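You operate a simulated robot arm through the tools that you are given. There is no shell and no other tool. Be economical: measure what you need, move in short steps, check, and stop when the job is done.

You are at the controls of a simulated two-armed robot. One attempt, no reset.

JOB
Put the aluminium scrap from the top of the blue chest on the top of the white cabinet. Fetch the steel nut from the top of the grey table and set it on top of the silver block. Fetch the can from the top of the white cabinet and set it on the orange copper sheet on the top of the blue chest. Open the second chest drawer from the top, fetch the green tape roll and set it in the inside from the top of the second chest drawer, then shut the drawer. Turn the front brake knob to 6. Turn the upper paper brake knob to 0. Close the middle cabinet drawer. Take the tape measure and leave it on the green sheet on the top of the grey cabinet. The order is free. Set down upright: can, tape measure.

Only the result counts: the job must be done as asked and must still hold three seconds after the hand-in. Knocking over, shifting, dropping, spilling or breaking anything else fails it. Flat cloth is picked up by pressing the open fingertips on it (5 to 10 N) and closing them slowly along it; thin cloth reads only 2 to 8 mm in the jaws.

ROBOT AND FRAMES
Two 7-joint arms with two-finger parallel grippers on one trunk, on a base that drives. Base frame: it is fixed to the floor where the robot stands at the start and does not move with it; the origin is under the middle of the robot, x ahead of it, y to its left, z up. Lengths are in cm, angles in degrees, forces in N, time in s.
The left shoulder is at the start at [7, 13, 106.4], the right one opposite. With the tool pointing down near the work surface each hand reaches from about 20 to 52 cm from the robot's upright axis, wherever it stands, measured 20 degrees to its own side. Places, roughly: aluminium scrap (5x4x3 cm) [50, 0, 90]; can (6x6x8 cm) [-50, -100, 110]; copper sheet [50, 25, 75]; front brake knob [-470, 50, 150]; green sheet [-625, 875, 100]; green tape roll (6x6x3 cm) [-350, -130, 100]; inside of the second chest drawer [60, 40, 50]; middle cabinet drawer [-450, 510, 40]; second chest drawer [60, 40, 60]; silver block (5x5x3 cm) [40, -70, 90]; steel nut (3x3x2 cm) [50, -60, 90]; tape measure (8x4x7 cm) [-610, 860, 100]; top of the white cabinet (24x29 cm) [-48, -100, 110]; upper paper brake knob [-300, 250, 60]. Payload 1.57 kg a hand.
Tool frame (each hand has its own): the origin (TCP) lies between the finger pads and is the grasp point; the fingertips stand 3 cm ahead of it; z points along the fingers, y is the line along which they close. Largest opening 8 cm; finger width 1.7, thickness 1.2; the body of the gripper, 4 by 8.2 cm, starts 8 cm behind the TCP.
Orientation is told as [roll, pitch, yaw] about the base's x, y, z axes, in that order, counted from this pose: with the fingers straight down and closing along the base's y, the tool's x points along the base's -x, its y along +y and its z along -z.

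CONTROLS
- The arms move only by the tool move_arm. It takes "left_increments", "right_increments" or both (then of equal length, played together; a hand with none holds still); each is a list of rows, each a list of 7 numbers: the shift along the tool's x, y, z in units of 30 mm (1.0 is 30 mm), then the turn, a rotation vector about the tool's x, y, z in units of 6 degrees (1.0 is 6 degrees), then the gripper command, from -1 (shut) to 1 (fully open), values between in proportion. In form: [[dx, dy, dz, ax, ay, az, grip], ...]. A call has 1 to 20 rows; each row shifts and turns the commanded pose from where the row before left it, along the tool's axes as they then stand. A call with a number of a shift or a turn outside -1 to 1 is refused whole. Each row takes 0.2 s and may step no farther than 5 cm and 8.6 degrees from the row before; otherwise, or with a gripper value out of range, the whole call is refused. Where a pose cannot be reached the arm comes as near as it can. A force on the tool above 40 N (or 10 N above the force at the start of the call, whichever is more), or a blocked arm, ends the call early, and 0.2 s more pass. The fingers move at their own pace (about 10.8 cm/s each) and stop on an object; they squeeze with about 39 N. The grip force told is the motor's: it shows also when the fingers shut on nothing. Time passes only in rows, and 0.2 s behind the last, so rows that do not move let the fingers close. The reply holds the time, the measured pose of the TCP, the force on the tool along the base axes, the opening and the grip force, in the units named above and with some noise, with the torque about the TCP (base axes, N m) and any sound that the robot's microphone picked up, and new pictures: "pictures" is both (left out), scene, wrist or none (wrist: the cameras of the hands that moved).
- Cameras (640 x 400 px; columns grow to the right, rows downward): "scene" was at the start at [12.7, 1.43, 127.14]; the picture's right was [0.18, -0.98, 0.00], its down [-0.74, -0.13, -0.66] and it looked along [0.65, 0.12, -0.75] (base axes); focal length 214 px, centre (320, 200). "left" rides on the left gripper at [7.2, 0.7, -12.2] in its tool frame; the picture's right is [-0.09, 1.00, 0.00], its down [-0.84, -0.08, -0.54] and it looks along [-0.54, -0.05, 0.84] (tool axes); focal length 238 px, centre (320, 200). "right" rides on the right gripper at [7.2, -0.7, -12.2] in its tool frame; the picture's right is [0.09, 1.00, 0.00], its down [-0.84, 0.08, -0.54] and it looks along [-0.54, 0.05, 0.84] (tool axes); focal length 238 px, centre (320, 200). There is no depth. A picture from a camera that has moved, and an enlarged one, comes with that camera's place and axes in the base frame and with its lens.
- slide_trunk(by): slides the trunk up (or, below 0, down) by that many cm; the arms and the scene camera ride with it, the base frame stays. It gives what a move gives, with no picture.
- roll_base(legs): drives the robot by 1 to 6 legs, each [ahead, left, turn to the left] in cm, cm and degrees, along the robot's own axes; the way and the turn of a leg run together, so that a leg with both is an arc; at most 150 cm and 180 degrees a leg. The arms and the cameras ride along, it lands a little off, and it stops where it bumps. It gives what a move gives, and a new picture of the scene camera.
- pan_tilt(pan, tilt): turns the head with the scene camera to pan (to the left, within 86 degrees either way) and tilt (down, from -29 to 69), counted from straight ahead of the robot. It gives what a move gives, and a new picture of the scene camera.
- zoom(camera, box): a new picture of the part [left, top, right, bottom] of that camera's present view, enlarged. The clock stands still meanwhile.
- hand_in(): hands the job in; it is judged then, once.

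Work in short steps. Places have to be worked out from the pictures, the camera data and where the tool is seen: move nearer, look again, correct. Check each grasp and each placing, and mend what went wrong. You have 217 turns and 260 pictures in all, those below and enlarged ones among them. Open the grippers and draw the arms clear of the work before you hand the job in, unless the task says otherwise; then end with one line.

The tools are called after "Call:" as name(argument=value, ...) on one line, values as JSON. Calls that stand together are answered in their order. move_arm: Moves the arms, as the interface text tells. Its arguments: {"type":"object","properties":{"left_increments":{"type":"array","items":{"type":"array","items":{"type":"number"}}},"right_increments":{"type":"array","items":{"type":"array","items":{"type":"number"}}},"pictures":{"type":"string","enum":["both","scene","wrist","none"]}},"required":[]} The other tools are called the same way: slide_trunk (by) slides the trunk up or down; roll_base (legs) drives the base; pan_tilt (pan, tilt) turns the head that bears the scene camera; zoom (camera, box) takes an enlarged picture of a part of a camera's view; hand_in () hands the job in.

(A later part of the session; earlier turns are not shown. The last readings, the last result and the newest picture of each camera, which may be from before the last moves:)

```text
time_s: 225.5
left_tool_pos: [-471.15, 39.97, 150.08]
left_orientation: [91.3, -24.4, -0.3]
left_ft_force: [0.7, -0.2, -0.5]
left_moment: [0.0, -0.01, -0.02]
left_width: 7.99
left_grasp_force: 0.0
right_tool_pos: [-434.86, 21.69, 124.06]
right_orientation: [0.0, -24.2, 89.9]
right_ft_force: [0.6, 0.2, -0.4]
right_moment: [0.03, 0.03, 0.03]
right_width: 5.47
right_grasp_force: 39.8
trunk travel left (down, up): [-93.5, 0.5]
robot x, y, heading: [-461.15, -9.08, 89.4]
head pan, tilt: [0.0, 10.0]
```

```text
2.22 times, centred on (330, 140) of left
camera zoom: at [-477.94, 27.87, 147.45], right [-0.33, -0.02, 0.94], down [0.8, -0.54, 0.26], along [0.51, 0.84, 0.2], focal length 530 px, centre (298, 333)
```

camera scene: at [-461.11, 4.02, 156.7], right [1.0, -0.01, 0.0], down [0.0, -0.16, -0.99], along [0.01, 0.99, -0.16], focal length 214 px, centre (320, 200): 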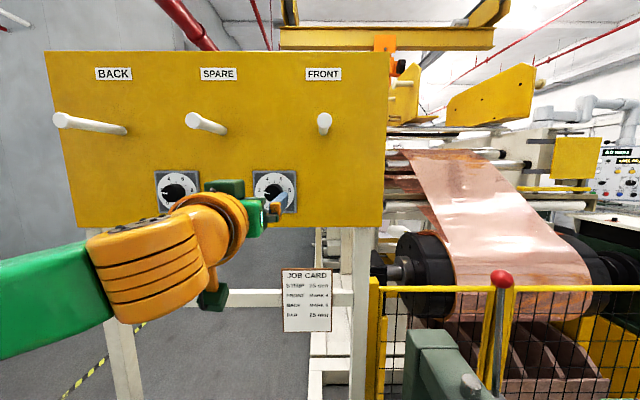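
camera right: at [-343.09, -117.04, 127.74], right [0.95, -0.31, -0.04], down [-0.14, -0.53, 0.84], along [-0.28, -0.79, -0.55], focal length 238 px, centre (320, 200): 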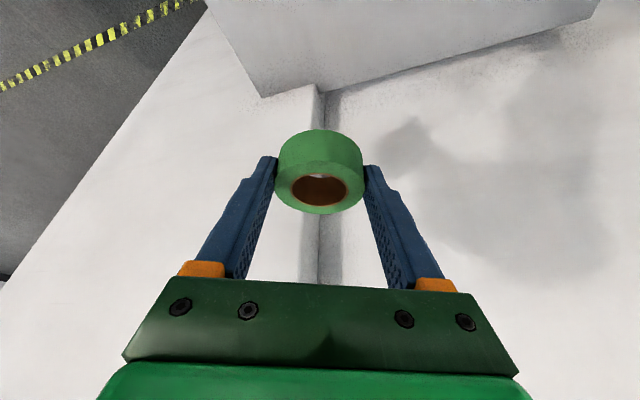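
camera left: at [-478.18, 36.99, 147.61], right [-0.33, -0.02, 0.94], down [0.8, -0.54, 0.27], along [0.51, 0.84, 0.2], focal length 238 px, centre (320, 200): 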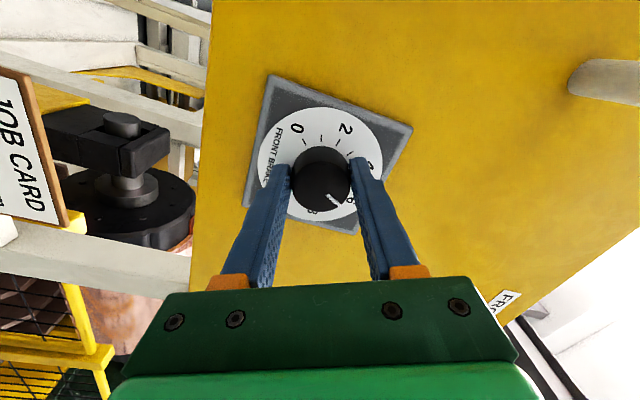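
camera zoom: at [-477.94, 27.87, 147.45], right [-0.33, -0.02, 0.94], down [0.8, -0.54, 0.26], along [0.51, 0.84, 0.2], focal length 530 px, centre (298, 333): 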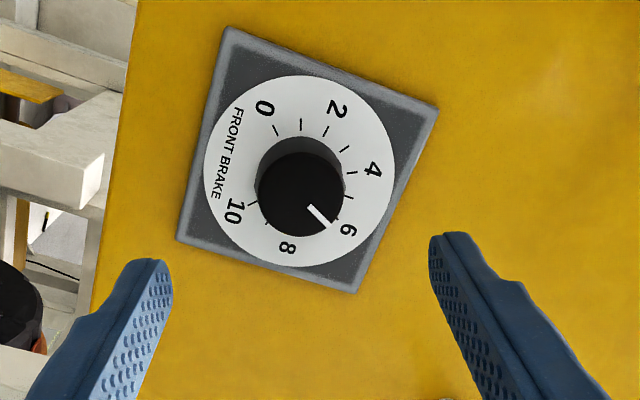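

Pointer at ≈ 5.86; one more small 4° turn.

Call:
move_arm(left_increments=[[0, 0, 0.7, 0, 0, 0, 1], [0, 0, 0.8, 0, 0, 0, 1], [0, 0, 0.8, 0, 0, 0, 1], [0, 0, 0.7, 0, 0, 0, 1], [0, 0, 0, 0, 0, 0, 0.2], [0, 0, 0, 0, 0, 0, -1], [0, 0, 0, 0, 0, 0, -1], [0, 0, 0, 0, 0, 0, -1], [0, 0, 0, 0, 0, 0.7, -1], [0, 0, 0, 0, 0, 0, -1], [0, 0, 0, 0, 0, 0, 0], [0, 0, 0, 0, 0, 0, 0.8], [0, 0, -0.7, 0, 0, 0, 1], [0, 0, -0.8, 0, 0, 0, 1], [0, 0, -0.8, 0, 0, 0, 1], [0, 0, -0.8, 0, 0, 0, 1]], pictures="none")

Call:
zoom(camera="scene", box=[254, 160, 298, 204])

```text
time_s: 228.9
left_tool_pos: [-471.16, 39.75, 150.16]
left_orientation: [91.3, -20.3, 0.0]
left_ft_force: [-0.9, 0.8, -0.5]
left_moment: [0.0, 0.0, -0.03]
left_width: 8.03
left_grasp_force: 0.0
right_tool_pos: [-434.98, 21.65, 124.02]
right_orientation: [0.1, -24.2, 89.9]
right_ft_force: [0.5, -0.1, -0.4]
right_moment: [0.02, 0.02, 0.03]
right_width: 5.46
right_grasp_force: 39.2
trunk travel left (down, up): [-93.5, 0.5]
robot x, y, heading: [-461.29, -9.01, 89.7]
head pan, tilt: [0.0, 10.0]
```

```text
9.09 times, centred on (276, 182) of scene
camera zoom: at [-461.13, 5.27, 156.58], right [1.0, 0.0, 0.0], down [0.0, -0.17, -0.98], along [0.0, 0.98, -0.17], focal length 1950 px, centre (720, 364)
```

zoom: 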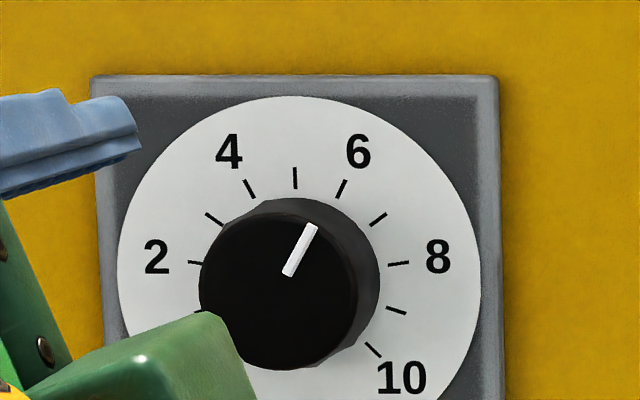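

Front brake now at 6.0. Back out and drive to the paper-brake side: east along the aisle, then north at x ≈ −185.

Call:
roll_base(legs=[[-8, 0, 0], [0, 0, -90], [140, 0, 0], [136, 0, 0], [0, 0, 90], [120, 0, 0]])

Call:
pan_tilt(pan=40, tilt=20)

```text
time_s: 256.4
left_tool_pos: [-192.3, 142.0, 150.17]
left_orientation: [91.2, -20.3, -1.0]
left_ft_force: [0.1, -0.2, -0.1]
left_moment: [-0.02, 0.0, 0.01]
left_width: 8.04
left_grasp_force: 0.1
right_tool_pos: [-156.42, 123.38, 124.07]
right_orientation: [0.1, -24.1, 89.0]
right_ft_force: [-0.4, -0.5, -0.6]
right_moment: [-0.03, -0.06, -0.02]
right_width: 5.4
right_grasp_force: 38.8
trunk travel left (down, up): [-93.5, 0.5]
robot x, y, heading: [-183.31, 93.04, 88.7]
head pan, tilt: [0.0, 10.0]
camera scene: at [-182.88, 107.33, 156.58], right [1.0, -0.02, 0.0], down [0.0, -0.17, -0.98], along [0.02, 0.98, -0.17], focal length 214 px, centre (320, 200)
```

scene: 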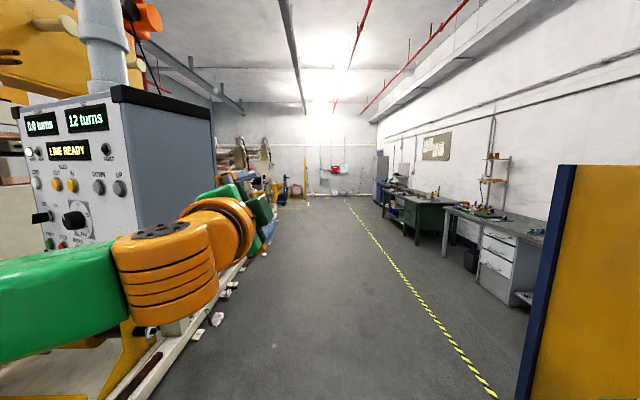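

```text
time_s: 257.4
left_tool_pos: [-192.33, 142.02, 150.16]
left_orientation: [91.2, -20.2, -1.0]
left_ft_force: [-0.3, 0.5, 0.4]
left_moment: [0.02, -0.02, 0.02]
left_width: 8.0
left_grasp_force: 0.0
right_tool_pos: [-156.36, 123.5, 124.08]
right_orientation: [0.2, -24.2, 89.0]
right_ft_force: [0.4, -0.4, -0.9]
right_moment: [0.0, 0.01, 0.01]
right_width: 5.4
right_grasp_force: 38.8
trunk travel left (down, up): [-93.5, 0.5]
robot x, y, heading: [-183.06, 93.2, 88.6]
head pan, tilt: [40.0, 20.0]
camera scene: at [-188.88, 105.43, 154.94], right [0.78, 0.63, 0.0], down [0.21, -0.27, -0.94], along [-0.59, 0.73, -0.34], focal length 214 px, centre (320, 200)
```

scene: 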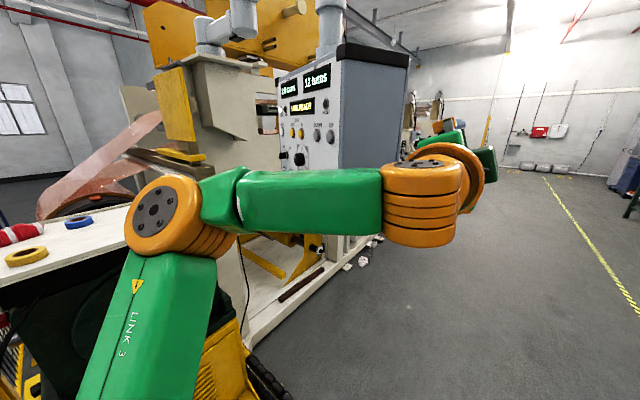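

Machine edge is close on the left; I strafe right a bit, go on north and then turn to face the paper unwinds.

Call:
roll_base(legs=[[0, -22, 1], [150, 0, 0], [0, 0, 90]])

Call:
pan_tilt(pan=0, tilt=30)

```text
time_s: 270.0
left_tool_pos: [-209.16, 233.59, 150.16]
left_orientation: [91.2, -20.2, 89.3]
left_ft_force: [-0.3, 0.3, 0.1]
left_moment: [0.0, 0.01, 0.03]
left_width: 7.99
left_grasp_force: 0.1
right_tool_pos: [-190.86, 269.79, 124.14]
right_orientation: [0.1, -24.3, 179.4]
right_ft_force: [-0.4, 0.1, 0.1]
right_moment: [0.04, -0.02, 0.02]
right_width: 5.37
right_grasp_force: 38.9
trunk travel left (down, up): [-93.5, 0.5]
robot x, y, heading: [-160.52, 242.87, 179.3]
head pan, tilt: [40.0, 20.0]
camera scene: at [-172.62, 237.38, 154.95], right [-0.63, 0.77, 0.0], down [0.26, 0.22, -0.94], along [-0.73, -0.59, -0.34], focal length 214 px, centre (320, 200)
```

scene: 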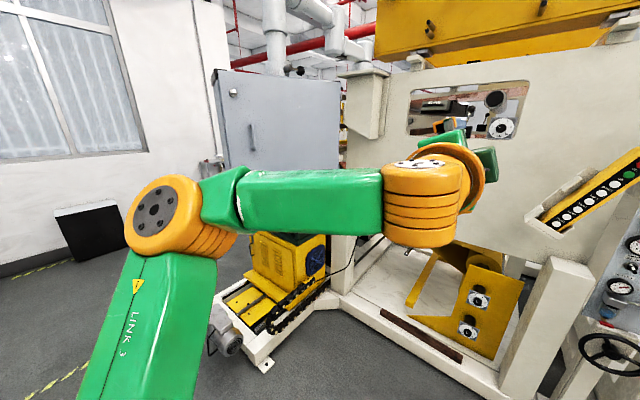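

```text
time_s: 271.0
left_tool_pos: [-209.28, 233.62, 150.09]
left_orientation: [91.2, -20.3, 89.4]
left_ft_force: [0.6, 0.9, 1.0]
left_moment: [-0.03, -0.03, -0.03]
left_width: 8.01
left_grasp_force: 0.1
right_tool_pos: [-190.94, 269.67, 124.14]
right_orientation: [0.1, -24.2, 179.4]
right_ft_force: [-0.5, 0.4, -0.2]
right_moment: [-0.02, 0.01, 0.0]
right_width: 5.39
right_grasp_force: 38.5
trunk travel left (down, up): [-93.5, 0.5]
robot x, y, heading: [-160.44, 243.17, 179.4]
head pan, tilt: [0.0, 30.0]
camera scene: at [-174.45, 243.33, 153.34], right [0.01, 1.0, 0.0], down [0.5, -0.01, -0.87], along [-0.87, 0.01, -0.5], focal length 214 px, centre (320, 200)
```

scene: 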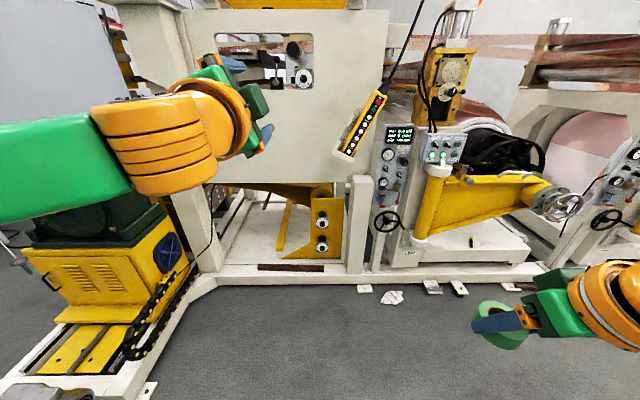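

Two dials on a yellow plate ahead, at (322,222)/(322,245). Zoom.

Call:
zoom(camera="scene", box=[290, 190, 360, 265])

```text
5.33 times, centred on (325, 228) of scene
camera zoom: at [-174.45, 243.33, 153.34], right [0.01, 1.0, 0.0], down [0.5, -0.01, -0.87], along [-0.87, 0.01, -0.5], focal length 1144 px, centre (293, 53)
```

zoom: 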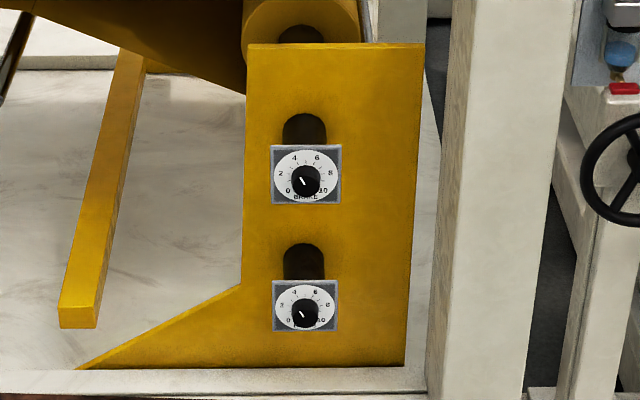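

Upper dial ≈ [-300, 246.5, 61.4], pointer ≈ 3; 0 lies counter-clockwise. I roll the left wrist to +45°, lower the arm 27 cm, tuck the right hand in, then lower the trunk.

Call:
move_arm(left_increments=[[0, 0, 0, 0, 0, -0.85, 1], [0, 0, 0, 0, 0, -0.85, 1], [0, 0, 0, 0, 0, -0.85, 1], [0, 0, 0, 0, 0, -0.85, 1], [0, 0, 0, 0, 0, -0.8, 1], [0.707, -0.707, 0, 0, 0, 0, 1], [0.707, -0.707, 0, 0, 0, 0, 1], [0.707, -0.707, 0, 0, 0, 0, 1], [0.707, -0.707, 0, 0, 0, 0, 1], [0.707, -0.707, 0, 0, 0, 0, 1], [0.707, -0.707, 0, 0, 0, 0, 1], [0.707, -0.707, 0, 0, 0, 0, 1], [0.707, -0.707, 0, 0, 0, 0, 1], [0.707, -0.707, 0, 0, 0, 0, 1]], right_increments=[[0.6, 0, -0.27, 0, 0, 0, -1], [0.6, 0, -0.27, 0, 0, 0, -1], [0.6, 0, -0.27, 0, 0, 0, -1], [0, 0, 0, 0, 0, 0, -1], [0, 0, 0, 0, 0, 0, -1], [0, 0, 0, 0, 0, 0, -1], [0, 0, 0, 0, 0, 0, -1], [0, 0, 0, 0, 0, 0, -1], [0, 0, 0, 0, 0, 0, -1], [0, 0, 0, 0, 0, 0, -1], [0, 0, 0, 0, 0, 0, -1], [0, 0, 0, 0, 0, 0, -1], [0, 0, 0, 0, 0, 0, -1], [0, 0, 0, 0, 0, 0, -1]], pictures="none")

Call:
slide_trunk(by=-40)

Call:
slide_trunk(by=-20)

Call:
roll_base(legs=[[65, 0, 0]])

```text
time_s: 274.0
left_tool_pos: [-209.41, 235.62, 124.13]
left_orientation: [91.3, -45.4, 89.2]
left_ft_force: [0.1, 1.3, -0.3]
left_moment: [0.03, -0.01, -0.02]
left_width: 7.98
left_grasp_force: 0.1
left hand out of reach, approached as far as the arm can: row 13, 14
right_tool_pos: [-185.04, 269.52, 124.21]
right_orientation: [0.1, -24.0, 179.4]
right_ft_force: [0.5, 0.4, -0.9]
right_moment: [-0.01, -0.02, -0.04]
right_width: 5.41
right_grasp_force: 38.3
trunk travel left (down, up): [-93.5, 0.5]
robot x, y, heading: [-160.55, 243.35, 179.3]
head pan, tilt: [0.0, 30.0]
```

```text
time_s: 277.9
left_tool_pos: [-209.29, 235.57, 84.16]
left_orientation: [91.5, -45.4, 89.1]
left_ft_force: [0.8, -0.2, 1.0]
left_moment: [-0.02, 0.0, -0.01]
left_width: 8.0
left_grasp_force: 0.1
right_tool_pos: [-184.97, 269.57, 84.21]
right_orientation: [0.1, -24.1, 179.4]
right_ft_force: [0.1, -0.7, -0.2]
right_moment: [-0.02, -0.01, 0.0]
right_width: 5.38
right_grasp_force: 39.2
trunk travel left (down, up): [-53.5, 40.5]
robot x, y, heading: [-160.56, 243.61, 179.3]
head pan, tilt: [0.0, 30.0]
```

```text
time_s: 280.0
left_tool_pos: [-209.29, 235.55, 64.21]
left_orientation: [91.5, -45.5, 89.1]
left_ft_force: [-0.1, -0.3, -0.8]
left_moment: [-0.01, -0.01, 0.0]
left_width: 8.0
left_grasp_force: 0.1
right_tool_pos: [-184.98, 269.49, 64.19]
right_orientation: [0.2, -24.2, 179.4]
right_ft_force: [0.1, 0.8, -1.2]
right_moment: [-0.01, 0.01, 0.01]
right_width: 5.43
right_grasp_force: 39.2
trunk travel left (down, up): [-33.5, 60.5]
robot x, y, heading: [-160.6, 243.3, 179.4]
head pan, tilt: [0.0, 30.0]
```

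```text
time_s: 283.6
left_tool_pos: [-273.67, 236.87, 64.03]
left_orientation: [91.3, -45.5, 88.8]
left_ft_force: [0.0, 0.2, -0.3]
left_moment: [-0.02, 0.0, 0.0]
left_width: 7.99
left_grasp_force: 0.0
right_tool_pos: [-249.14, 270.74, 64.23]
right_orientation: [0.2, -24.3, 179.2]
right_ft_force: [0.4, 0.2, 0.1]
right_moment: [-0.01, 0.0, 0.0]
right_width: 5.41
right_grasp_force: 39.3
trunk travel left (down, up): [-33.5, 60.5]
robot x, y, heading: [-224.9, 244.03, 179.2]
head pan, tilt: [0.0, 30.0]
camera scene: at [-238.63, 244.37, 93.33], right [0.02, 1.0, 0.0], down [0.5, -0.01, -0.87], along [-0.87, 0.01, -0.5], focal length 214 px, centre (320, 200)
```

scene: 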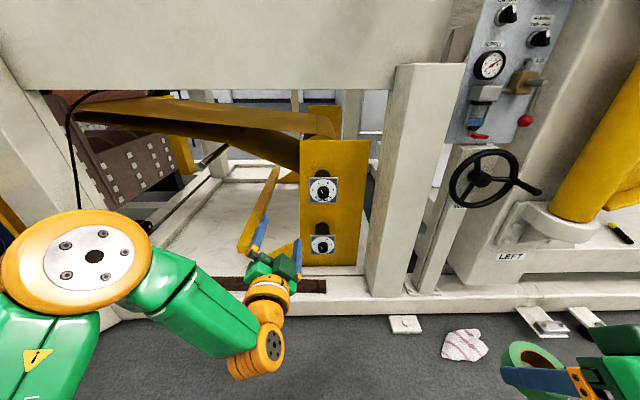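

Upper dial ≈ [-298, 246, 63]. Read the pointer and look with the wrist camera.

Call:
zoom(camera="scene", box=[300, 165, 345, 210])

Call:
zoom(camera="left", box=[0, 0, 640, 400])

```text
8.89 times, centred on (322, 188) of scene
camera zoom: at [-238.63, 244.37, 93.33], right [0.02, 1.0, 0.0], down [0.5, -0.01, -0.87], along [-0.87, 0.01, -0.5], focal length 1906 px, centre (298, 311)
```

zoom: 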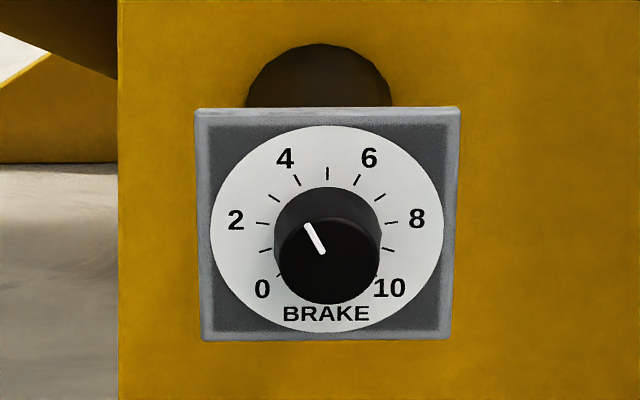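

```text
1.00 times, centred on (320, 200) of left (not enlarged: the box is as wide or as high as the picture)
camera zoom: at [-261.47, 231.28, 59.22], right [0.01, -0.65, 0.76], down [0.55, 0.64, 0.53], along [-0.83, 0.42, 0.36], focal length 238 px, centre (320, 200)
```

zoom: 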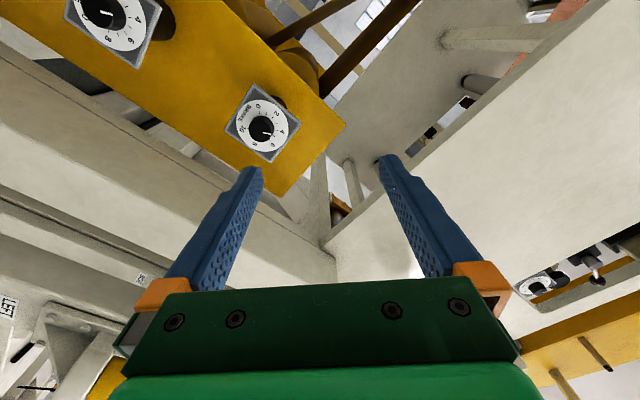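

Pointer is at 4 → 108° counter-clockwise. Three rays agree on the knob at [-301, 246.1, 59.7]. Align with base and trunk.

Call:
slide_trunk(by=-4.3)

Call:
roll_base(legs=[[14, -10, 0.8]])

Call:
move_arm(left_increments=[[0, 0, 0, 0, 0, 0.8, 1], [0, 0, 0, 0, 0, 0.8, 1]], pictures="wrist")

```text
time_s: 284.5
left_tool_pos: [-273.55, 236.69, 59.82]
left_orientation: [91.5, -45.5, 88.7]
left_ft_force: [0.0, -0.2, 0.2]
left_moment: [0.0, -0.02, 0.01]
left_width: 8.0
left_grasp_force: 0.1
right_tool_pos: [-249.03, 270.72, 59.82]
right_orientation: [0.2, -24.2, 179.1]
right_ft_force: [1.0, 0.4, -0.2]
right_moment: [-0.03, -0.04, 0.0]
right_width: 5.38
right_grasp_force: 38.5
trunk travel left (down, up): [-29.2, 64.8]
robot x, y, heading: [-224.9, 244.1, 178.8]
head pan, tilt: [0.0, 30.0]
```

```text
time_s: 285.9
left_tool_pos: [-287.34, 246.22, 59.78]
left_orientation: [91.4, -45.5, 89.5]
left_ft_force: [0.9, 0.3, 0.5]
left_moment: [0.01, -0.02, 0.0]
left_width: 7.99
left_grasp_force: 0.0
right_tool_pos: [-263.27, 280.47, 59.87]
right_orientation: [0.1, -24.2, 179.9]
right_ft_force: [0.1, 0.5, -0.8]
right_moment: [0.0, -0.04, 0.01]
right_width: 5.42
right_grasp_force: 38.7
trunk travel left (down, up): [-29.2, 64.8]
robot x, y, heading: [-238.43, 254.05, 179.7]
head pan, tilt: [0.0, 30.0]
camera scene: at [-252.53, 254.32, 89.03], right [0.0, 1.0, 0.0], down [0.5, 0.0, -0.87], along [-0.87, 0.0, -0.5], focal length 214 px, centre (320, 200)
```

scene: 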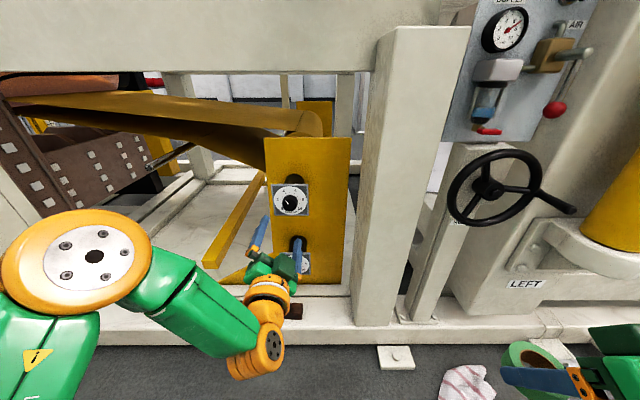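

```text
time_s: 286.5
left_tool_pos: [-287.43, 246.18, 59.93]
left_orientation: [91.2, -35.8, 89.9]
left_ft_force: [0.3, -0.2, -0.5]
left_moment: [0.0, 0.02, 0.03]
left_width: 8.0
left_grasp_force: 0.1
right_tool_pos: [-263.3, 280.48, 59.81]
right_orientation: [0.1, -24.2, 179.8]
right_ft_force: [0.1, -0.2, 0.4]
right_moment: [0.02, 0.0, 0.03]
right_width: 5.42
right_grasp_force: 38.7
trunk travel left (down, up): [-29.2, 64.8]
robot x, y, heading: [-238.08, 254.55, 179.7]
head pan, tilt: [0.0, 30.0]
camera left: at [-275.16, 240.19, 55.93], right [0.02, -0.51, 0.86], down [0.54, 0.73, 0.42], along [-0.84, 0.46, 0.29], focal length 238 px, centre (320, 200)
```

left: 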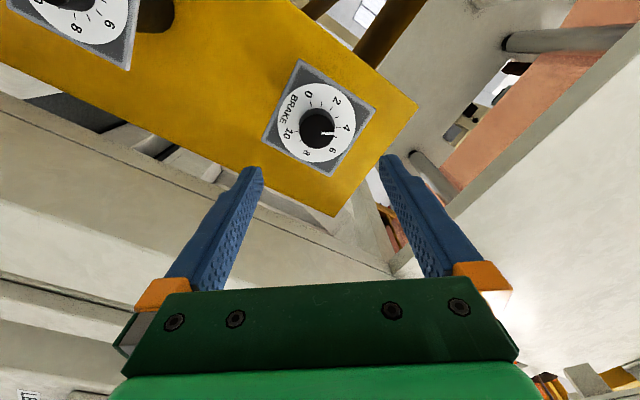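

Aligned to ~0.5 cm. Nudge and advance 10 cm, then recheck.

Call:
move_arm(left_increments=[[-0.1, -0.08, 0.6, 0, 0, 0, 1], [0, 0, 0.9, 0, 0, 0, 1], [0, 0, 0.9, 0, 0, 0, 1], [0, 0, 0.9, 0, 0, 0, 1]], pictures="wrist")

```text
time_s: 287.5
left_tool_pos: [-296.96, 247.81, 60.67]
left_orientation: [90.9, -35.9, 90.3]
left_ft_force: [-0.7, -0.1, 0.9]
left_moment: [0.0, -0.02, 0.01]
left_width: 7.98
left_grasp_force: 0.0
left hand out of reach, approached as far as the arm can: row 2, 3, 4
right_tool_pos: [-263.32, 280.41, 59.91]
right_orientation: [0.1, -24.3, 179.9]
right_ft_force: [0.6, -0.6, -0.4]
right_moment: [0.0, -0.01, 0.01]
right_width: 5.39
right_grasp_force: 39.5
trunk travel left (down, up): [-29.2, 64.8]
robot x, y, heading: [-238.1, 253.99, 179.9]
head pan, tilt: [0.0, 30.0]
camera left: at [-284.72, 241.85, 56.8], right [0.02, -0.51, 0.86], down [0.54, 0.73, 0.42], along [-0.84, 0.45, 0.29], focal length 238 px, centre (320, 200)
```

left: 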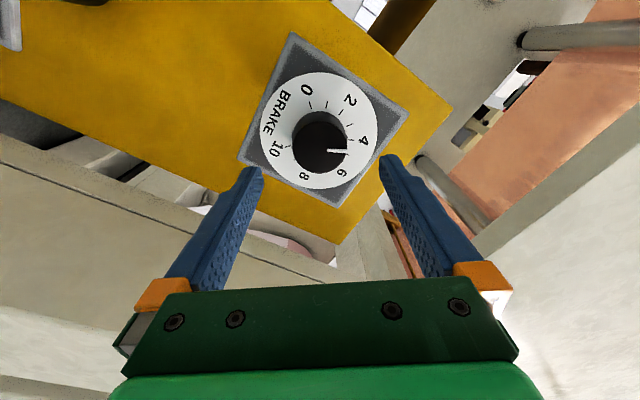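

Arm at its limit; pull back 9 cm with lateral correction, then bring the base forward.

Call:
move_arm(left_increments=[[0.1, 0, -0.75, 0, 0, 0, 1], [0.1, 0, -0.75, 0, 0, 0, 1], [0.1, 0.03, -0.75, 0, 0, 0, 1], [0.1, 0.03, -0.75, 0, 0, 0, 1]], pictures="none")

Call:
roll_base(legs=[[9.5, 0, 0]])

Call:
zoom(camera="left", box=[0, 0, 640, 400])

```text
time_s: 288.5
left_tool_pos: [-287.77, 246.78, 60.05]
left_orientation: [91.3, -35.9, 89.9]
left_ft_force: [0.9, 0.8, -0.5]
left_moment: [-0.04, 0.0, 0.0]
left_width: 8.0
left_grasp_force: 0.1
right_tool_pos: [-263.29, 280.5, 59.79]
right_orientation: [0.1, -24.2, 179.9]
right_ft_force: [0.3, 0.9, -0.6]
right_moment: [0.02, -0.04, 0.0]
right_width: 5.41
right_grasp_force: 38.7
trunk travel left (down, up): [-29.2, 64.8]
robot x, y, heading: [-238.49, 254.39, 180.1]
head pan, tilt: [0.0, 30.0]
```

```text
time_s: 289.7
left_tool_pos: [-297.47, 246.89, 60.05]
left_orientation: [91.1, -35.8, 89.8]
left_ft_force: [-0.2, 0.3, 0.1]
left_moment: [0.04, 0.01, 0.01]
left_width: 8.01
left_grasp_force: 0.0
right_tool_pos: [-272.86, 280.47, 59.95]
right_orientation: [0.1, -24.2, 179.8]
right_ft_force: [-0.1, 0.0, -0.1]
right_moment: [-0.01, -0.01, 0.02]
right_width: 5.39
right_grasp_force: 39.5
trunk travel left (down, up): [-29.2, 64.8]
robot x, y, heading: [-247.89, 254.24, 179.8]
head pan, tilt: [0.0, 30.0]
camera scene: at [-262.17, 254.36, 89.03], right [0.0, 1.0, 0.0], down [0.5, 0.0, -0.87], along [-0.87, 0.0, -0.5], focal length 214 px, centre (320, 200)
```

scene: 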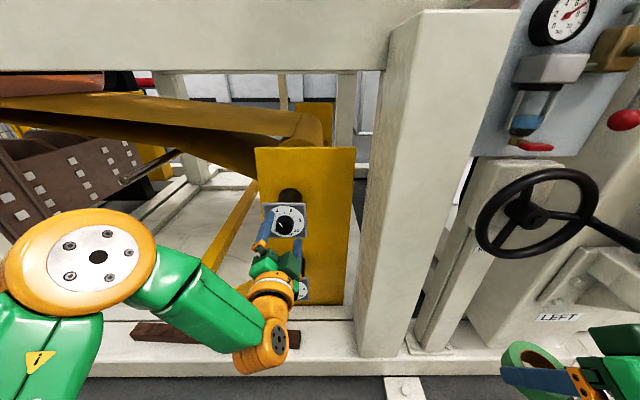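

```text
1.00 times, centred on (320, 200) of left (not enlarged: the box is as wide or as high as the picture)
camera zoom: at [-285.29, 240.85, 56.18], right [0.02, -0.51, 0.86], down [0.54, 0.73, 0.42], along [-0.84, 0.46, 0.29], focal length 238 px, centre (320, 200)
```

zoom: 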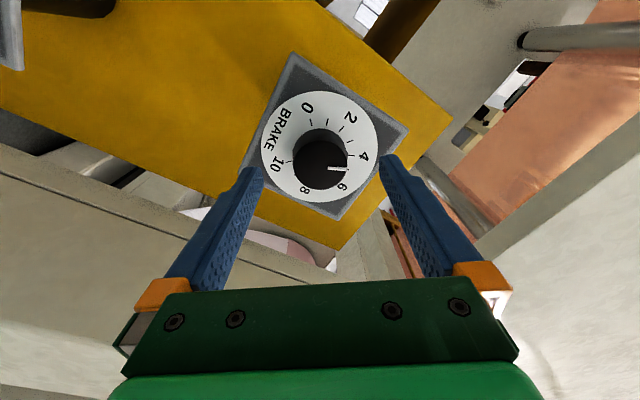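

Centred. Advance 2.9 cm and grip.

Call:
move_arm(left_increments=[[0, 0, 0.5, 0, 0, 0, 1], [0, 0, 0.45, 0, 0, 0, 1], [0, 0, 0, 0, 0, 0, 0.2], [0, 0, 0, 0, 0, 0, -1], [0, 0, 0, 0, 0, 0, -1], [0, 0, 0, 0, 0, 0, -1]], pictures="wrist")

```text
time_s: 290.3
left_tool_pos: [-299.55, 247.21, 59.89]
left_orientation: [89.9, -35.5, 90.2]
left_ft_force: [28.1, 4.3, -7.3]
left_moment: [0.12, -0.8, -0.77]
left_width: 5.56
left_grasp_force: 3.7
right_tool_pos: [-272.59, 280.59, 59.95]
right_orientation: [0.2, -24.4, 179.7]
right_ft_force: [0.4, 0.4, 0.1]
right_moment: [0.03, 0.01, 0.02]
right_width: 5.4
right_grasp_force: 38.9
trunk travel left (down, up): [-29.2, 64.8]
robot x, y, heading: [-248.17, 254.19, 179.8]
head pan, tilt: [0.0, 30.0]
stopped in row 3 (left hand): the force on the tool passed its limit at 46 N (the readings are from after the stop); the commanded pose is now the measured one
camera left: at [-287.31, 241.06, 56.16], right [0.0, -0.5, 0.86], down [0.54, 0.73, 0.42], along [-0.84, 0.47, 0.27], focal length 238 px, centre (320, 200)
```

left: 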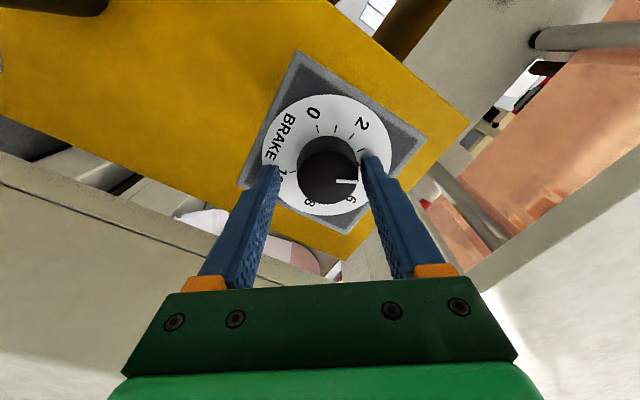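

Tips touched the plate. Back off 4 mm, nudge and close.

Call:
move_arm(left_increments=[[0, 0.06, -0.13, 0, 0, 0, 0.4], [0, 0, 0, 0, 0, 0, 0.2], [0, 0, 0, 0, 0, 0, -1], [0, 0, 0, 0, 0, 0, -1], [0, 0, 0, 0, 0, 0, -1]], pictures="wrist")

```text
time_s: 291.5
left_tool_pos: [-299.57, 246.67, 60.07]
left_orientation: [90.3, -35.8, 90.5]
left_ft_force: [-6.9, -2.9, 7.2]
left_moment: [-0.01, 0.04, 0.33]
left_width: 3.88
left_grasp_force: 44.3
right_tool_pos: [-272.95, 280.47, 59.82]
right_orientation: [0.1, -24.2, 179.9]
right_ft_force: [-0.3, 0.2, -0.2]
right_moment: [0.0, -0.02, 0.0]
right_width: 5.4
right_grasp_force: 39.1
trunk travel left (down, up): [-29.2, 64.8]
robot x, y, heading: [-248.06, 254.17, 179.6]
head pan, tilt: [0.0, 30.0]
camera left: at [-287.25, 240.72, 56.33], right [0.01, -0.51, 0.86], down [0.54, 0.73, 0.42], along [-0.84, 0.46, 0.28], focal length 238 px, centre (320, 200)
```

left: 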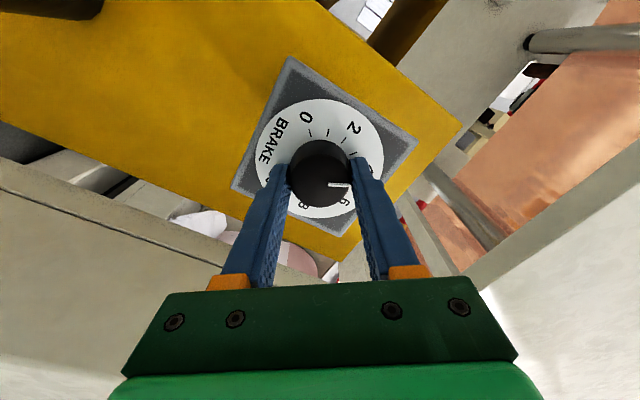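

Gripped (3.88). Turn counter-clockwise in 6° rows.

Call:
move_arm(left_increments=[[0, 0, 0, 0, 0, -1, -1], [0, 0, 0, 0, 0, -1, -1], [0, 0, 0, 0, 0, -1, -1], [0, 0, 0, 0, 0, -1, -1], [0, 0, 0, 0, 0, -1, -1], [0, 0, 0, 0, 0, -1, -1], [0, 0, 0, 0, 0, -1, -1], [0, 0, 0, 0, 0, -1, -1], [0, 0, 0, 0, 0, -1, -1]], pictures="wrist")

```text
time_s: 293.5
left_tool_pos: [-299.45, 246.54, 60.13]
left_orientation: [-178.9, -89.6, -0.5]
left_ft_force: [-18.6, -17.3, 22.9]
left_moment: [-0.03, 0.17, 0.45]
left_width: 3.9
left_grasp_force: 44.5
right_tool_pos: [-272.88, 280.24, 60.0]
right_orientation: [-0.1, -24.3, -180.0]
right_ft_force: [0.3, 0.4, 0.2]
right_moment: [-0.01, -0.01, -0.01]
right_width: 5.4
right_grasp_force: 39.8
trunk travel left (down, up): [-29.2, 64.8]
robot x, y, heading: [-248.07, 253.93, 179.7]
head pan, tilt: [0.0, 30.0]
camera left: at [-287.31, 246.16, 52.82], right [0.01, -1.0, 0.09], down [0.55, 0.08, 0.83], along [-0.84, 0.04, 0.55], focal length 238 px, centre (320, 200)
```

left: 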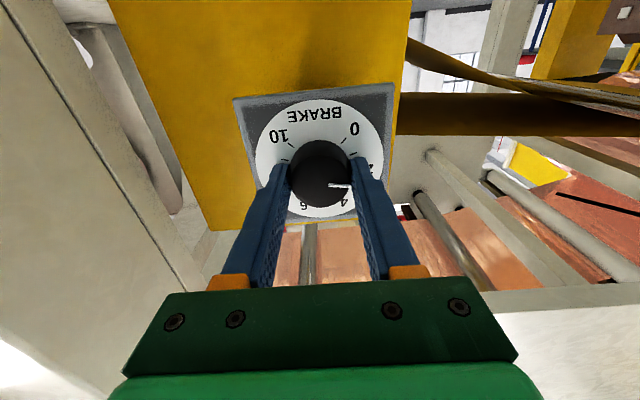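

54° done, knob following; some side force. Relieve it slightly and turn on 54°.

Call:
move_arm(left_increments=[[-0.06, 0.06, 0.03, 0, 0, 0, -1], [0, 0, 0, 0, 0, -1, -1], [0, 0, 0, 0, 0, -1, -1], [0, 0, 0, 0, 0, -1, -1], [0, 0, 0, 0, 0, -1, -1], [0, 0, 0, 0, 0, -1, -1], [0, 0, 0, 0, 0, -1, -1], [0, 0, 0, 0, 0, -1, -1], [0, 0, 0, 0, 0, -1, -1], [0, 0, 0, 0, 0, -1, -1]], pictures="wrist")

```text
time_s: 295.7
left_tool_pos: [-299.47, 246.52, 59.99]
left_orientation: [-90.1, -36.0, -89.4]
left_ft_force: [19.9, -14.3, -10.5]
left_moment: [-0.03, -0.53, 0.27]
left_width: 3.9
left_grasp_force: 44.6
right_tool_pos: [-272.74, 280.44, 59.95]
right_orientation: [-0.2, -24.3, -180.0]
right_ft_force: [-0.2, -0.1, -0.4]
right_moment: [0.0, 0.02, 0.0]
right_width: 5.37
right_grasp_force: 38.7
trunk travel left (down, up): [-29.2, 64.8]
robot x, y, heading: [-247.97, 254.52, 179.6]
head pan, tilt: [0.0, 30.0]
camera left: at [-287.32, 252.1, 55.26], right [0.01, -0.66, -0.75], down [0.55, -0.63, 0.55], along [-0.84, -0.42, 0.36], focal length 238 px, centre (320, 200)
```

left: 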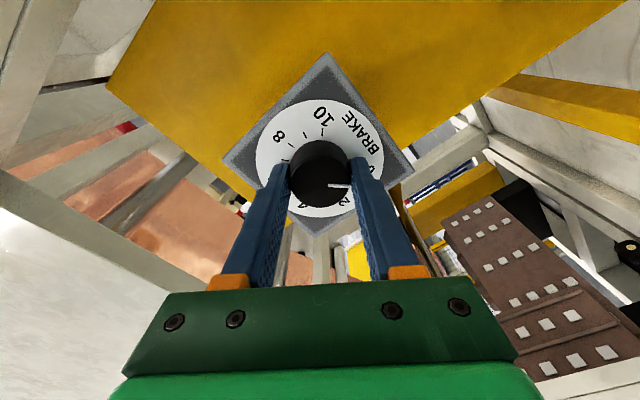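

Turned 108° in total. Release, back off and read the dial.

Call:
move_arm(left_increments=[[0, 0, 0, 0, 0, 0, 0], [0, 0, 0, 0, 0, 0, 0.8], [0, 0, -0.6, 0, 0, 0, 1], [0, 0, -0.8, 0, 0, 0, 1], [0, 0, -0.8, 0, 0, 0, 1], [0, 0, -0.8, 0, 0, 0, 1]], pictures="none")

Call:
zoom(camera="scene", box=[262, 190, 318, 246])

Call:
zoom(camera="left", box=[230, 50, 430, 230])

```text
time_s: 297.1
left_tool_pos: [-290.44, 246.49, 60.21]
left_orientation: [-90.2, -36.2, -89.3]
left_ft_force: [-1.3, 0.5, 0.0]
left_moment: [0.01, 0.02, 0.0]
left_width: 7.99
left_grasp_force: 0.0
right_tool_pos: [-272.9, 280.52, 59.83]
right_orientation: [0.0, -24.2, 179.9]
right_ft_force: [0.9, 0.6, 0.0]
right_moment: [-0.02, -0.03, 0.0]
right_width: 5.41
right_grasp_force: 38.8
trunk travel left (down, up): [-29.2, 64.8]
robot x, y, heading: [-247.93, 254.29, 179.7]
head pan, tilt: [0.0, 30.0]
```

```text
7.14 times, centred on (290, 218) of scene
camera zoom: at [-262.08, 254.34, 89.04], right [0.0, 1.0, 0.0], down [0.5, 0.0, -0.87], along [-0.87, 0.0, -0.5], focal length 1532 px, centre (534, 71)
```

zoom: 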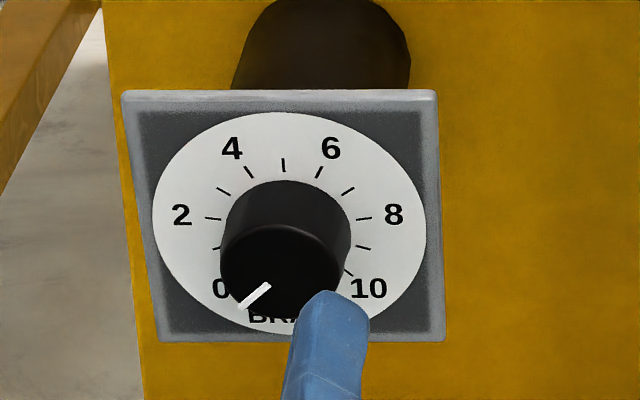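

```text
2.22 times, centred on (330, 140) of left
camera zoom: at [-278.39, 252.16, 55.3], right [0.0, -0.66, -0.75], down [0.55, -0.62, 0.56], along [-0.84, -0.41, 0.36], focal length 530 px, centre (298, 333)
```

zoom: 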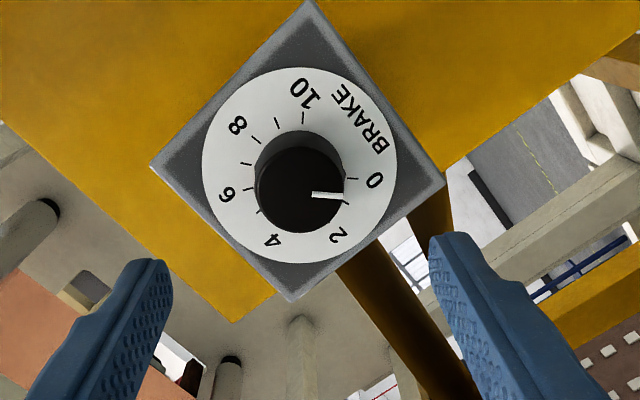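

Upper paper brake at 0. Next the cabinet drawer near [-450, 510]: back out, head north and look.

Call:
roll_base(legs=[[-70, 0, 0], [0, 0, -90], [140, 0, 0]])

Call:
slide_trunk(by=35)

Call:
pan_tilt(pan=45, tilt=15)

```text
time_s: 311.2
left_tool_pos: [-186.2, 433.59, 60.13]
left_orientation: [-90.1, -36.3, -178.9]
left_ft_force: [-0.4, 1.0, 0.3]
left_moment: [-0.01, -0.03, -0.03]
left_width: 7.99
left_grasp_force: 0.1
right_tool_pos: [-152.24, 416.28, 59.84]
right_orientation: [0.1, -24.2, 90.5]
right_ft_force: [0.7, -0.9, -1.1]
right_moment: [0.01, -0.01, 0.01]
right_width: 5.41
right_grasp_force: 38.4
trunk travel left (down, up): [-29.2, 64.8]
robot x, y, heading: [-178.64, 391.22, 90.2]
head pan, tilt: [0.0, 30.0]
camera scene: at [-178.35, 405.28, 89.04], right [1.0, 0.0, 0.0], down [0.0, -0.5, -0.87], along [0.0, 0.87, -0.5], focal length 214 px, centre (320, 200)
```

scene: 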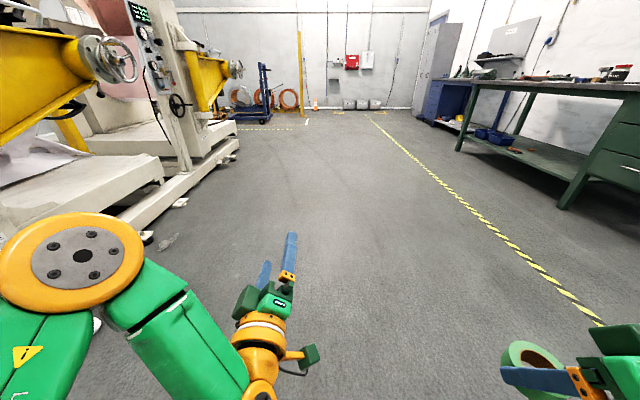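

```text
time_s: 314.6
left_tool_pos: [-186.3, 433.67, 95.12]
left_orientation: [-90.0, -36.4, -178.9]
left_ft_force: [-0.2, 1.2, 0.4]
left_moment: [0.01, 0.02, -0.01]
left_width: 8.0
left_grasp_force: 0.1
right_tool_pos: [-152.3, 416.28, 94.97]
right_orientation: [0.2, -24.2, 90.6]
right_ft_force: [-0.5, 0.4, 0.0]
right_moment: [-0.04, 0.05, 0.02]
right_width: 5.41
right_grasp_force: 38.9
trunk travel left (down, up): [-64.2, 29.8]
robot x, y, heading: [-178.45, 391.19, 90.5]
head pan, tilt: [0.0, 30.0]
```

```text
time_s: 315.8
left_tool_pos: [-186.32, 433.73, 95.14]
left_orientation: [-90.1, -36.3, -178.9]
left_ft_force: [-0.1, 0.4, 0.2]
left_moment: [-0.01, -0.04, 0.02]
left_width: 8.0
left_grasp_force: 0.2
right_tool_pos: [-152.23, 416.18, 94.88]
right_orientation: [0.0, -24.1, 90.4]
right_ft_force: [-0.4, -0.3, 0.3]
right_moment: [0.01, 0.0, -0.02]
right_width: 5.39
right_grasp_force: 39.2
trunk travel left (down, up): [-64.2, 29.8]
robot x, y, heading: [-178.09, 391.51, 90.1]
head pan, tilt: [45.0, 15.0]
camera scene: at [-184.93, 402.82, 126.46], right [0.7, 0.71, 0.0], down [0.18, -0.18, -0.97], along [-0.69, 0.68, -0.26], focal length 214 px, centre (320, 200)
```

scene: 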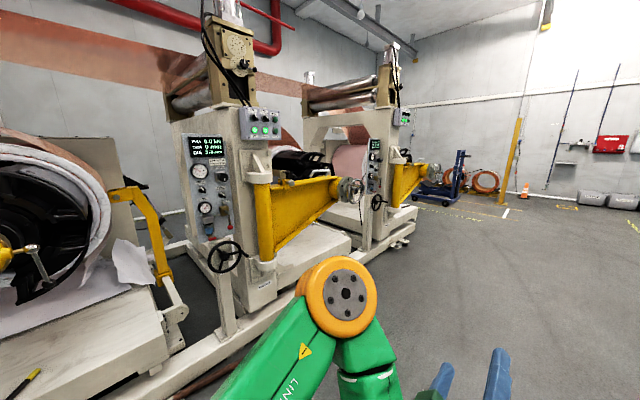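

Drive further north past the winding units and look left again.

Call:
roll_base(legs=[[150, 0, 0], [100, 0, 0]])

Call:
pan_tilt(pan=80, tilt=15)

Call:
pan_tilt(pan=35, tilt=10)

```text
time_s: 328.0
left_tool_pos: [-187.66, 685.03, 95.17]
left_orientation: [-90.1, -36.3, -179.3]
left_ft_force: [0.5, 0.6, 0.5]
left_moment: [0.03, 0.0, 0.02]
left_width: 7.99
left_grasp_force: 0.1
right_tool_pos: [-153.75, 667.57, 94.92]
right_orientation: [0.1, -24.2, 90.1]
right_ft_force: [-0.4, -0.3, 0.1]
right_moment: [-0.02, 0.0, 0.0]
right_width: 5.4
right_grasp_force: 39.0
trunk travel left (down, up): [-64.2, 29.8]
robot x, y, heading: [-179.55, 642.51, 90.1]
head pan, tilt: [45.0, 15.0]
camera scene: at [-186.44, 654.26, 126.46], right [0.71, 0.71, 0.0], down [0.18, -0.18, -0.97], along [-0.68, 0.68, -0.26], focal length 214 px, centre (320, 200)
```

scene: 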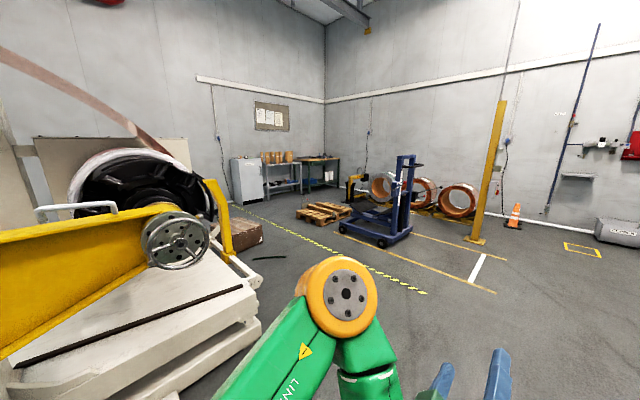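

```text
time_s: 329.0
left_tool_pos: [-187.61, 685.1, 95.04]
left_orientation: [-90.0, -36.3, -179.3]
left_ft_force: [0.1, 0.2, -0.1]
left_moment: [0.0, 0.01, 0.0]
left_width: 8.01
left_grasp_force: 0.1
right_tool_pos: [-153.71, 667.56, 94.9]
right_orientation: [0.1, -24.2, 90.0]
right_ft_force: [-0.4, 0.6, 0.0]
right_moment: [-0.03, 0.01, 0.01]
right_width: 5.37
right_grasp_force: 39.4
trunk travel left (down, up): [-64.2, 29.8]
robot x, y, heading: [-179.53, 642.47, 90.0]
head pan, tilt: [80.0, 15.0]
camera scene: at [-189.04, 649.31, 126.46], right [0.18, 0.98, 0.0], down [0.25, -0.05, -0.97], along [-0.95, 0.17, -0.26], focal length 214 px, centre (320, 200)
```

scene: 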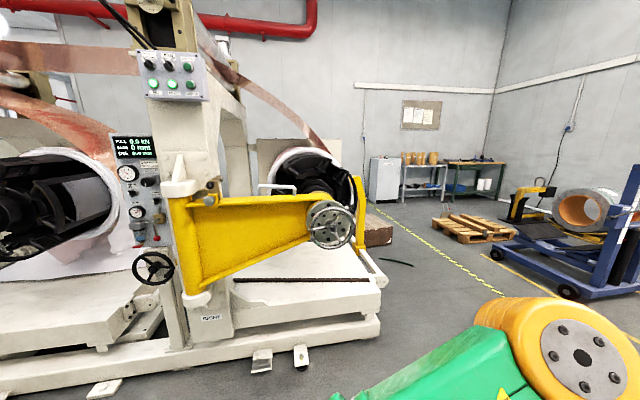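

```text
time_s: 330.2
left_tool_pos: [-187.64, 685.13, 95.1]
left_orientation: [-90.1, -36.4, -179.3]
left_ft_force: [-0.1, -0.5, -1.3]
left_moment: [-0.02, 0.0, -0.01]
left_width: 8.0
left_grasp_force: 0.0
right_tool_pos: [-153.63, 667.36, 94.95]
right_orientation: [0.0, -24.2, 90.0]
right_ft_force: [-0.4, -0.8, -0.3]
right_moment: [-0.02, 0.02, -0.01]
right_width: 5.38
right_grasp_force: 39.5
trunk travel left (down, up): [-64.2, 29.8]
robot x, y, heading: [-179.73, 642.4, 89.9]
head pan, tilt: [35.0, 10.0]
camera scene: at [-185.18, 655.28, 127.27], right [0.82, 0.57, 0.0], down [0.1, -0.14, -0.98], along [-0.56, 0.81, -0.17], focal length 214 px, centre (320, 200)
```

scene: 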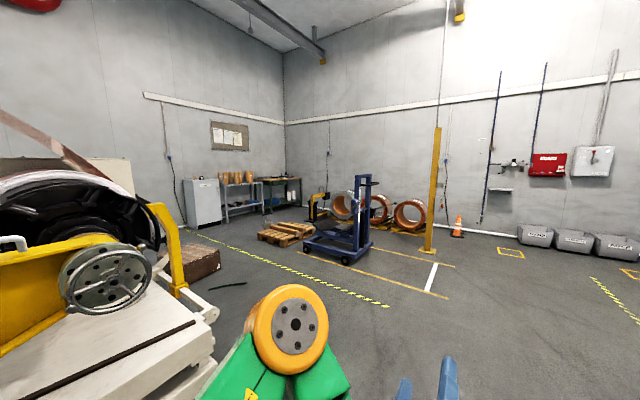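

The grey cabinet stands in the far corner (tape measure there); the drawer cabinet must be behind the machines. Drive round the north end and look.

Call:
roll_base(legs=[[150, 0, 0], [0, 0, 90], [110, 0, 0]])

Call:
pan_tilt(pan=50, tilt=15)

Call:
pan_tilt(pan=-10, tilt=20)

```text
time_s: 346.6
left_tool_pos: [-332.17, 778.79, 95.15]
left_orientation: [-90.1, -36.3, -87.8]
left_ft_force: [0.3, -0.1, -0.3]
left_moment: [0.02, 0.0, -0.02]
left_width: 8.02
left_grasp_force: 0.1
right_tool_pos: [-315.44, 813.24, 94.9]
right_orientation: [0.1, -24.2, -178.4]
right_ft_force: [1.0, 0.0, -1.2]
right_moment: [0.03, 0.03, -0.06]
right_width: 5.39
right_grasp_force: 38.9
trunk travel left (down, up): [-64.2, 29.8]
robot x, y, heading: [-290.03, 788.16, -178.5]
head pan, tilt: [35.0, 10.0]
camera scene: at [-302.34, 782.16, 127.27], right [-0.59, 0.8, 0.0], down [0.14, 0.1, -0.98], along [-0.79, -0.59, -0.17], focal length 214 px, centre (320, 200)
```

scene: 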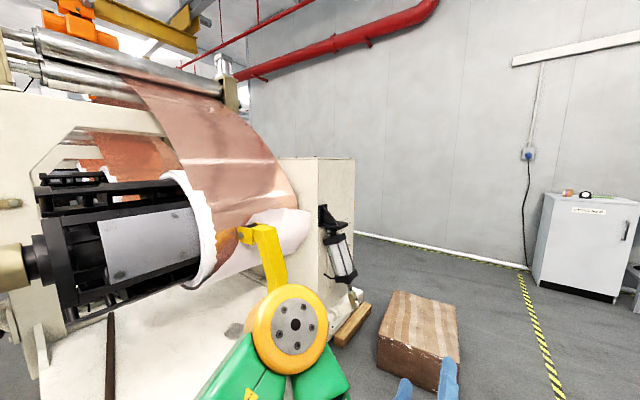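

```text
time_s: 347.4
left_tool_pos: [-332.17, 778.75, 95.16]
left_orientation: [-90.1, -36.3, -87.7]
left_ft_force: [-0.3, -0.6, -0.4]
left_moment: [0.01, 0.01, 0.02]
left_width: 7.98
left_grasp_force: 0.0
right_tool_pos: [-315.53, 813.23, 94.84]
right_orientation: [0.0, -24.2, -178.5]
right_ft_force: [0.0, 0.2, 0.3]
right_moment: [0.0, 0.02, -0.02]
right_width: 5.42
right_grasp_force: 39.0
trunk travel left (down, up): [-64.2, 29.8]
robot x, y, heading: [-289.71, 787.46, -178.5]
head pan, tilt: [50.0, 15.0]
camera scene: at [-300.71, 780.39, 126.46], right [-0.78, 0.62, 0.0], down [0.16, 0.2, -0.97], along [-0.6, -0.76, -0.26], focal length 214 px, centre (320, 200)
```

scene: 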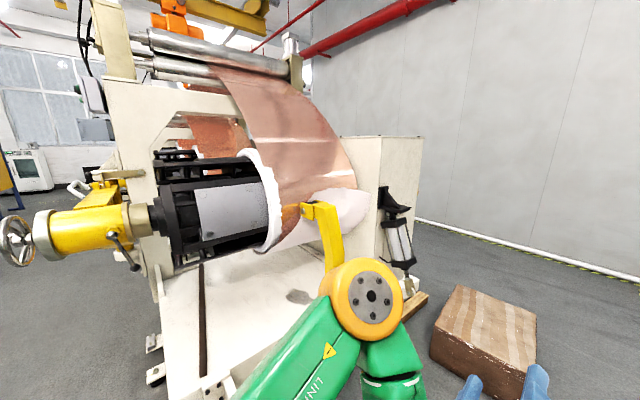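

```text
time_s: 348.7
left_tool_pos: [-332.13, 778.9, 95.13]
left_orientation: [-90.1, -36.3, -87.7]
left_ft_force: [-0.1, -0.8, 0.0]
left_moment: [0.01, -0.01, 0.02]
left_width: 7.99
left_grasp_force: 0.0
right_tool_pos: [-315.52, 813.22, 94.9]
right_orientation: [0.0, -24.2, -178.3]
right_ft_force: [-0.1, -0.5, -0.6]
right_moment: [0.01, 0.0, -0.02]
right_width: 5.4
right_grasp_force: 38.9
trunk travel left (down, up): [-64.2, 29.8]
robot x, y, heading: [-289.72, 787.97, -178.4]
head pan, tilt: [-10.0, 20.0]
camera scene: at [-304.09, 789.06, 125.64], right [0.15, 0.99, 0.0], down [0.34, -0.05, -0.94], along [-0.93, 0.14, -0.34], focal length 214 px, centre (320, 200)
```

scene: 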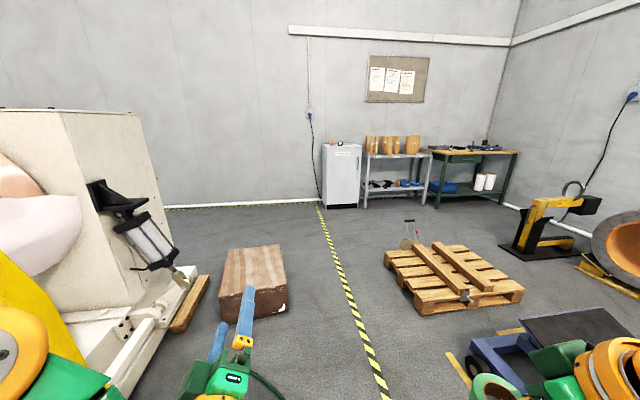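

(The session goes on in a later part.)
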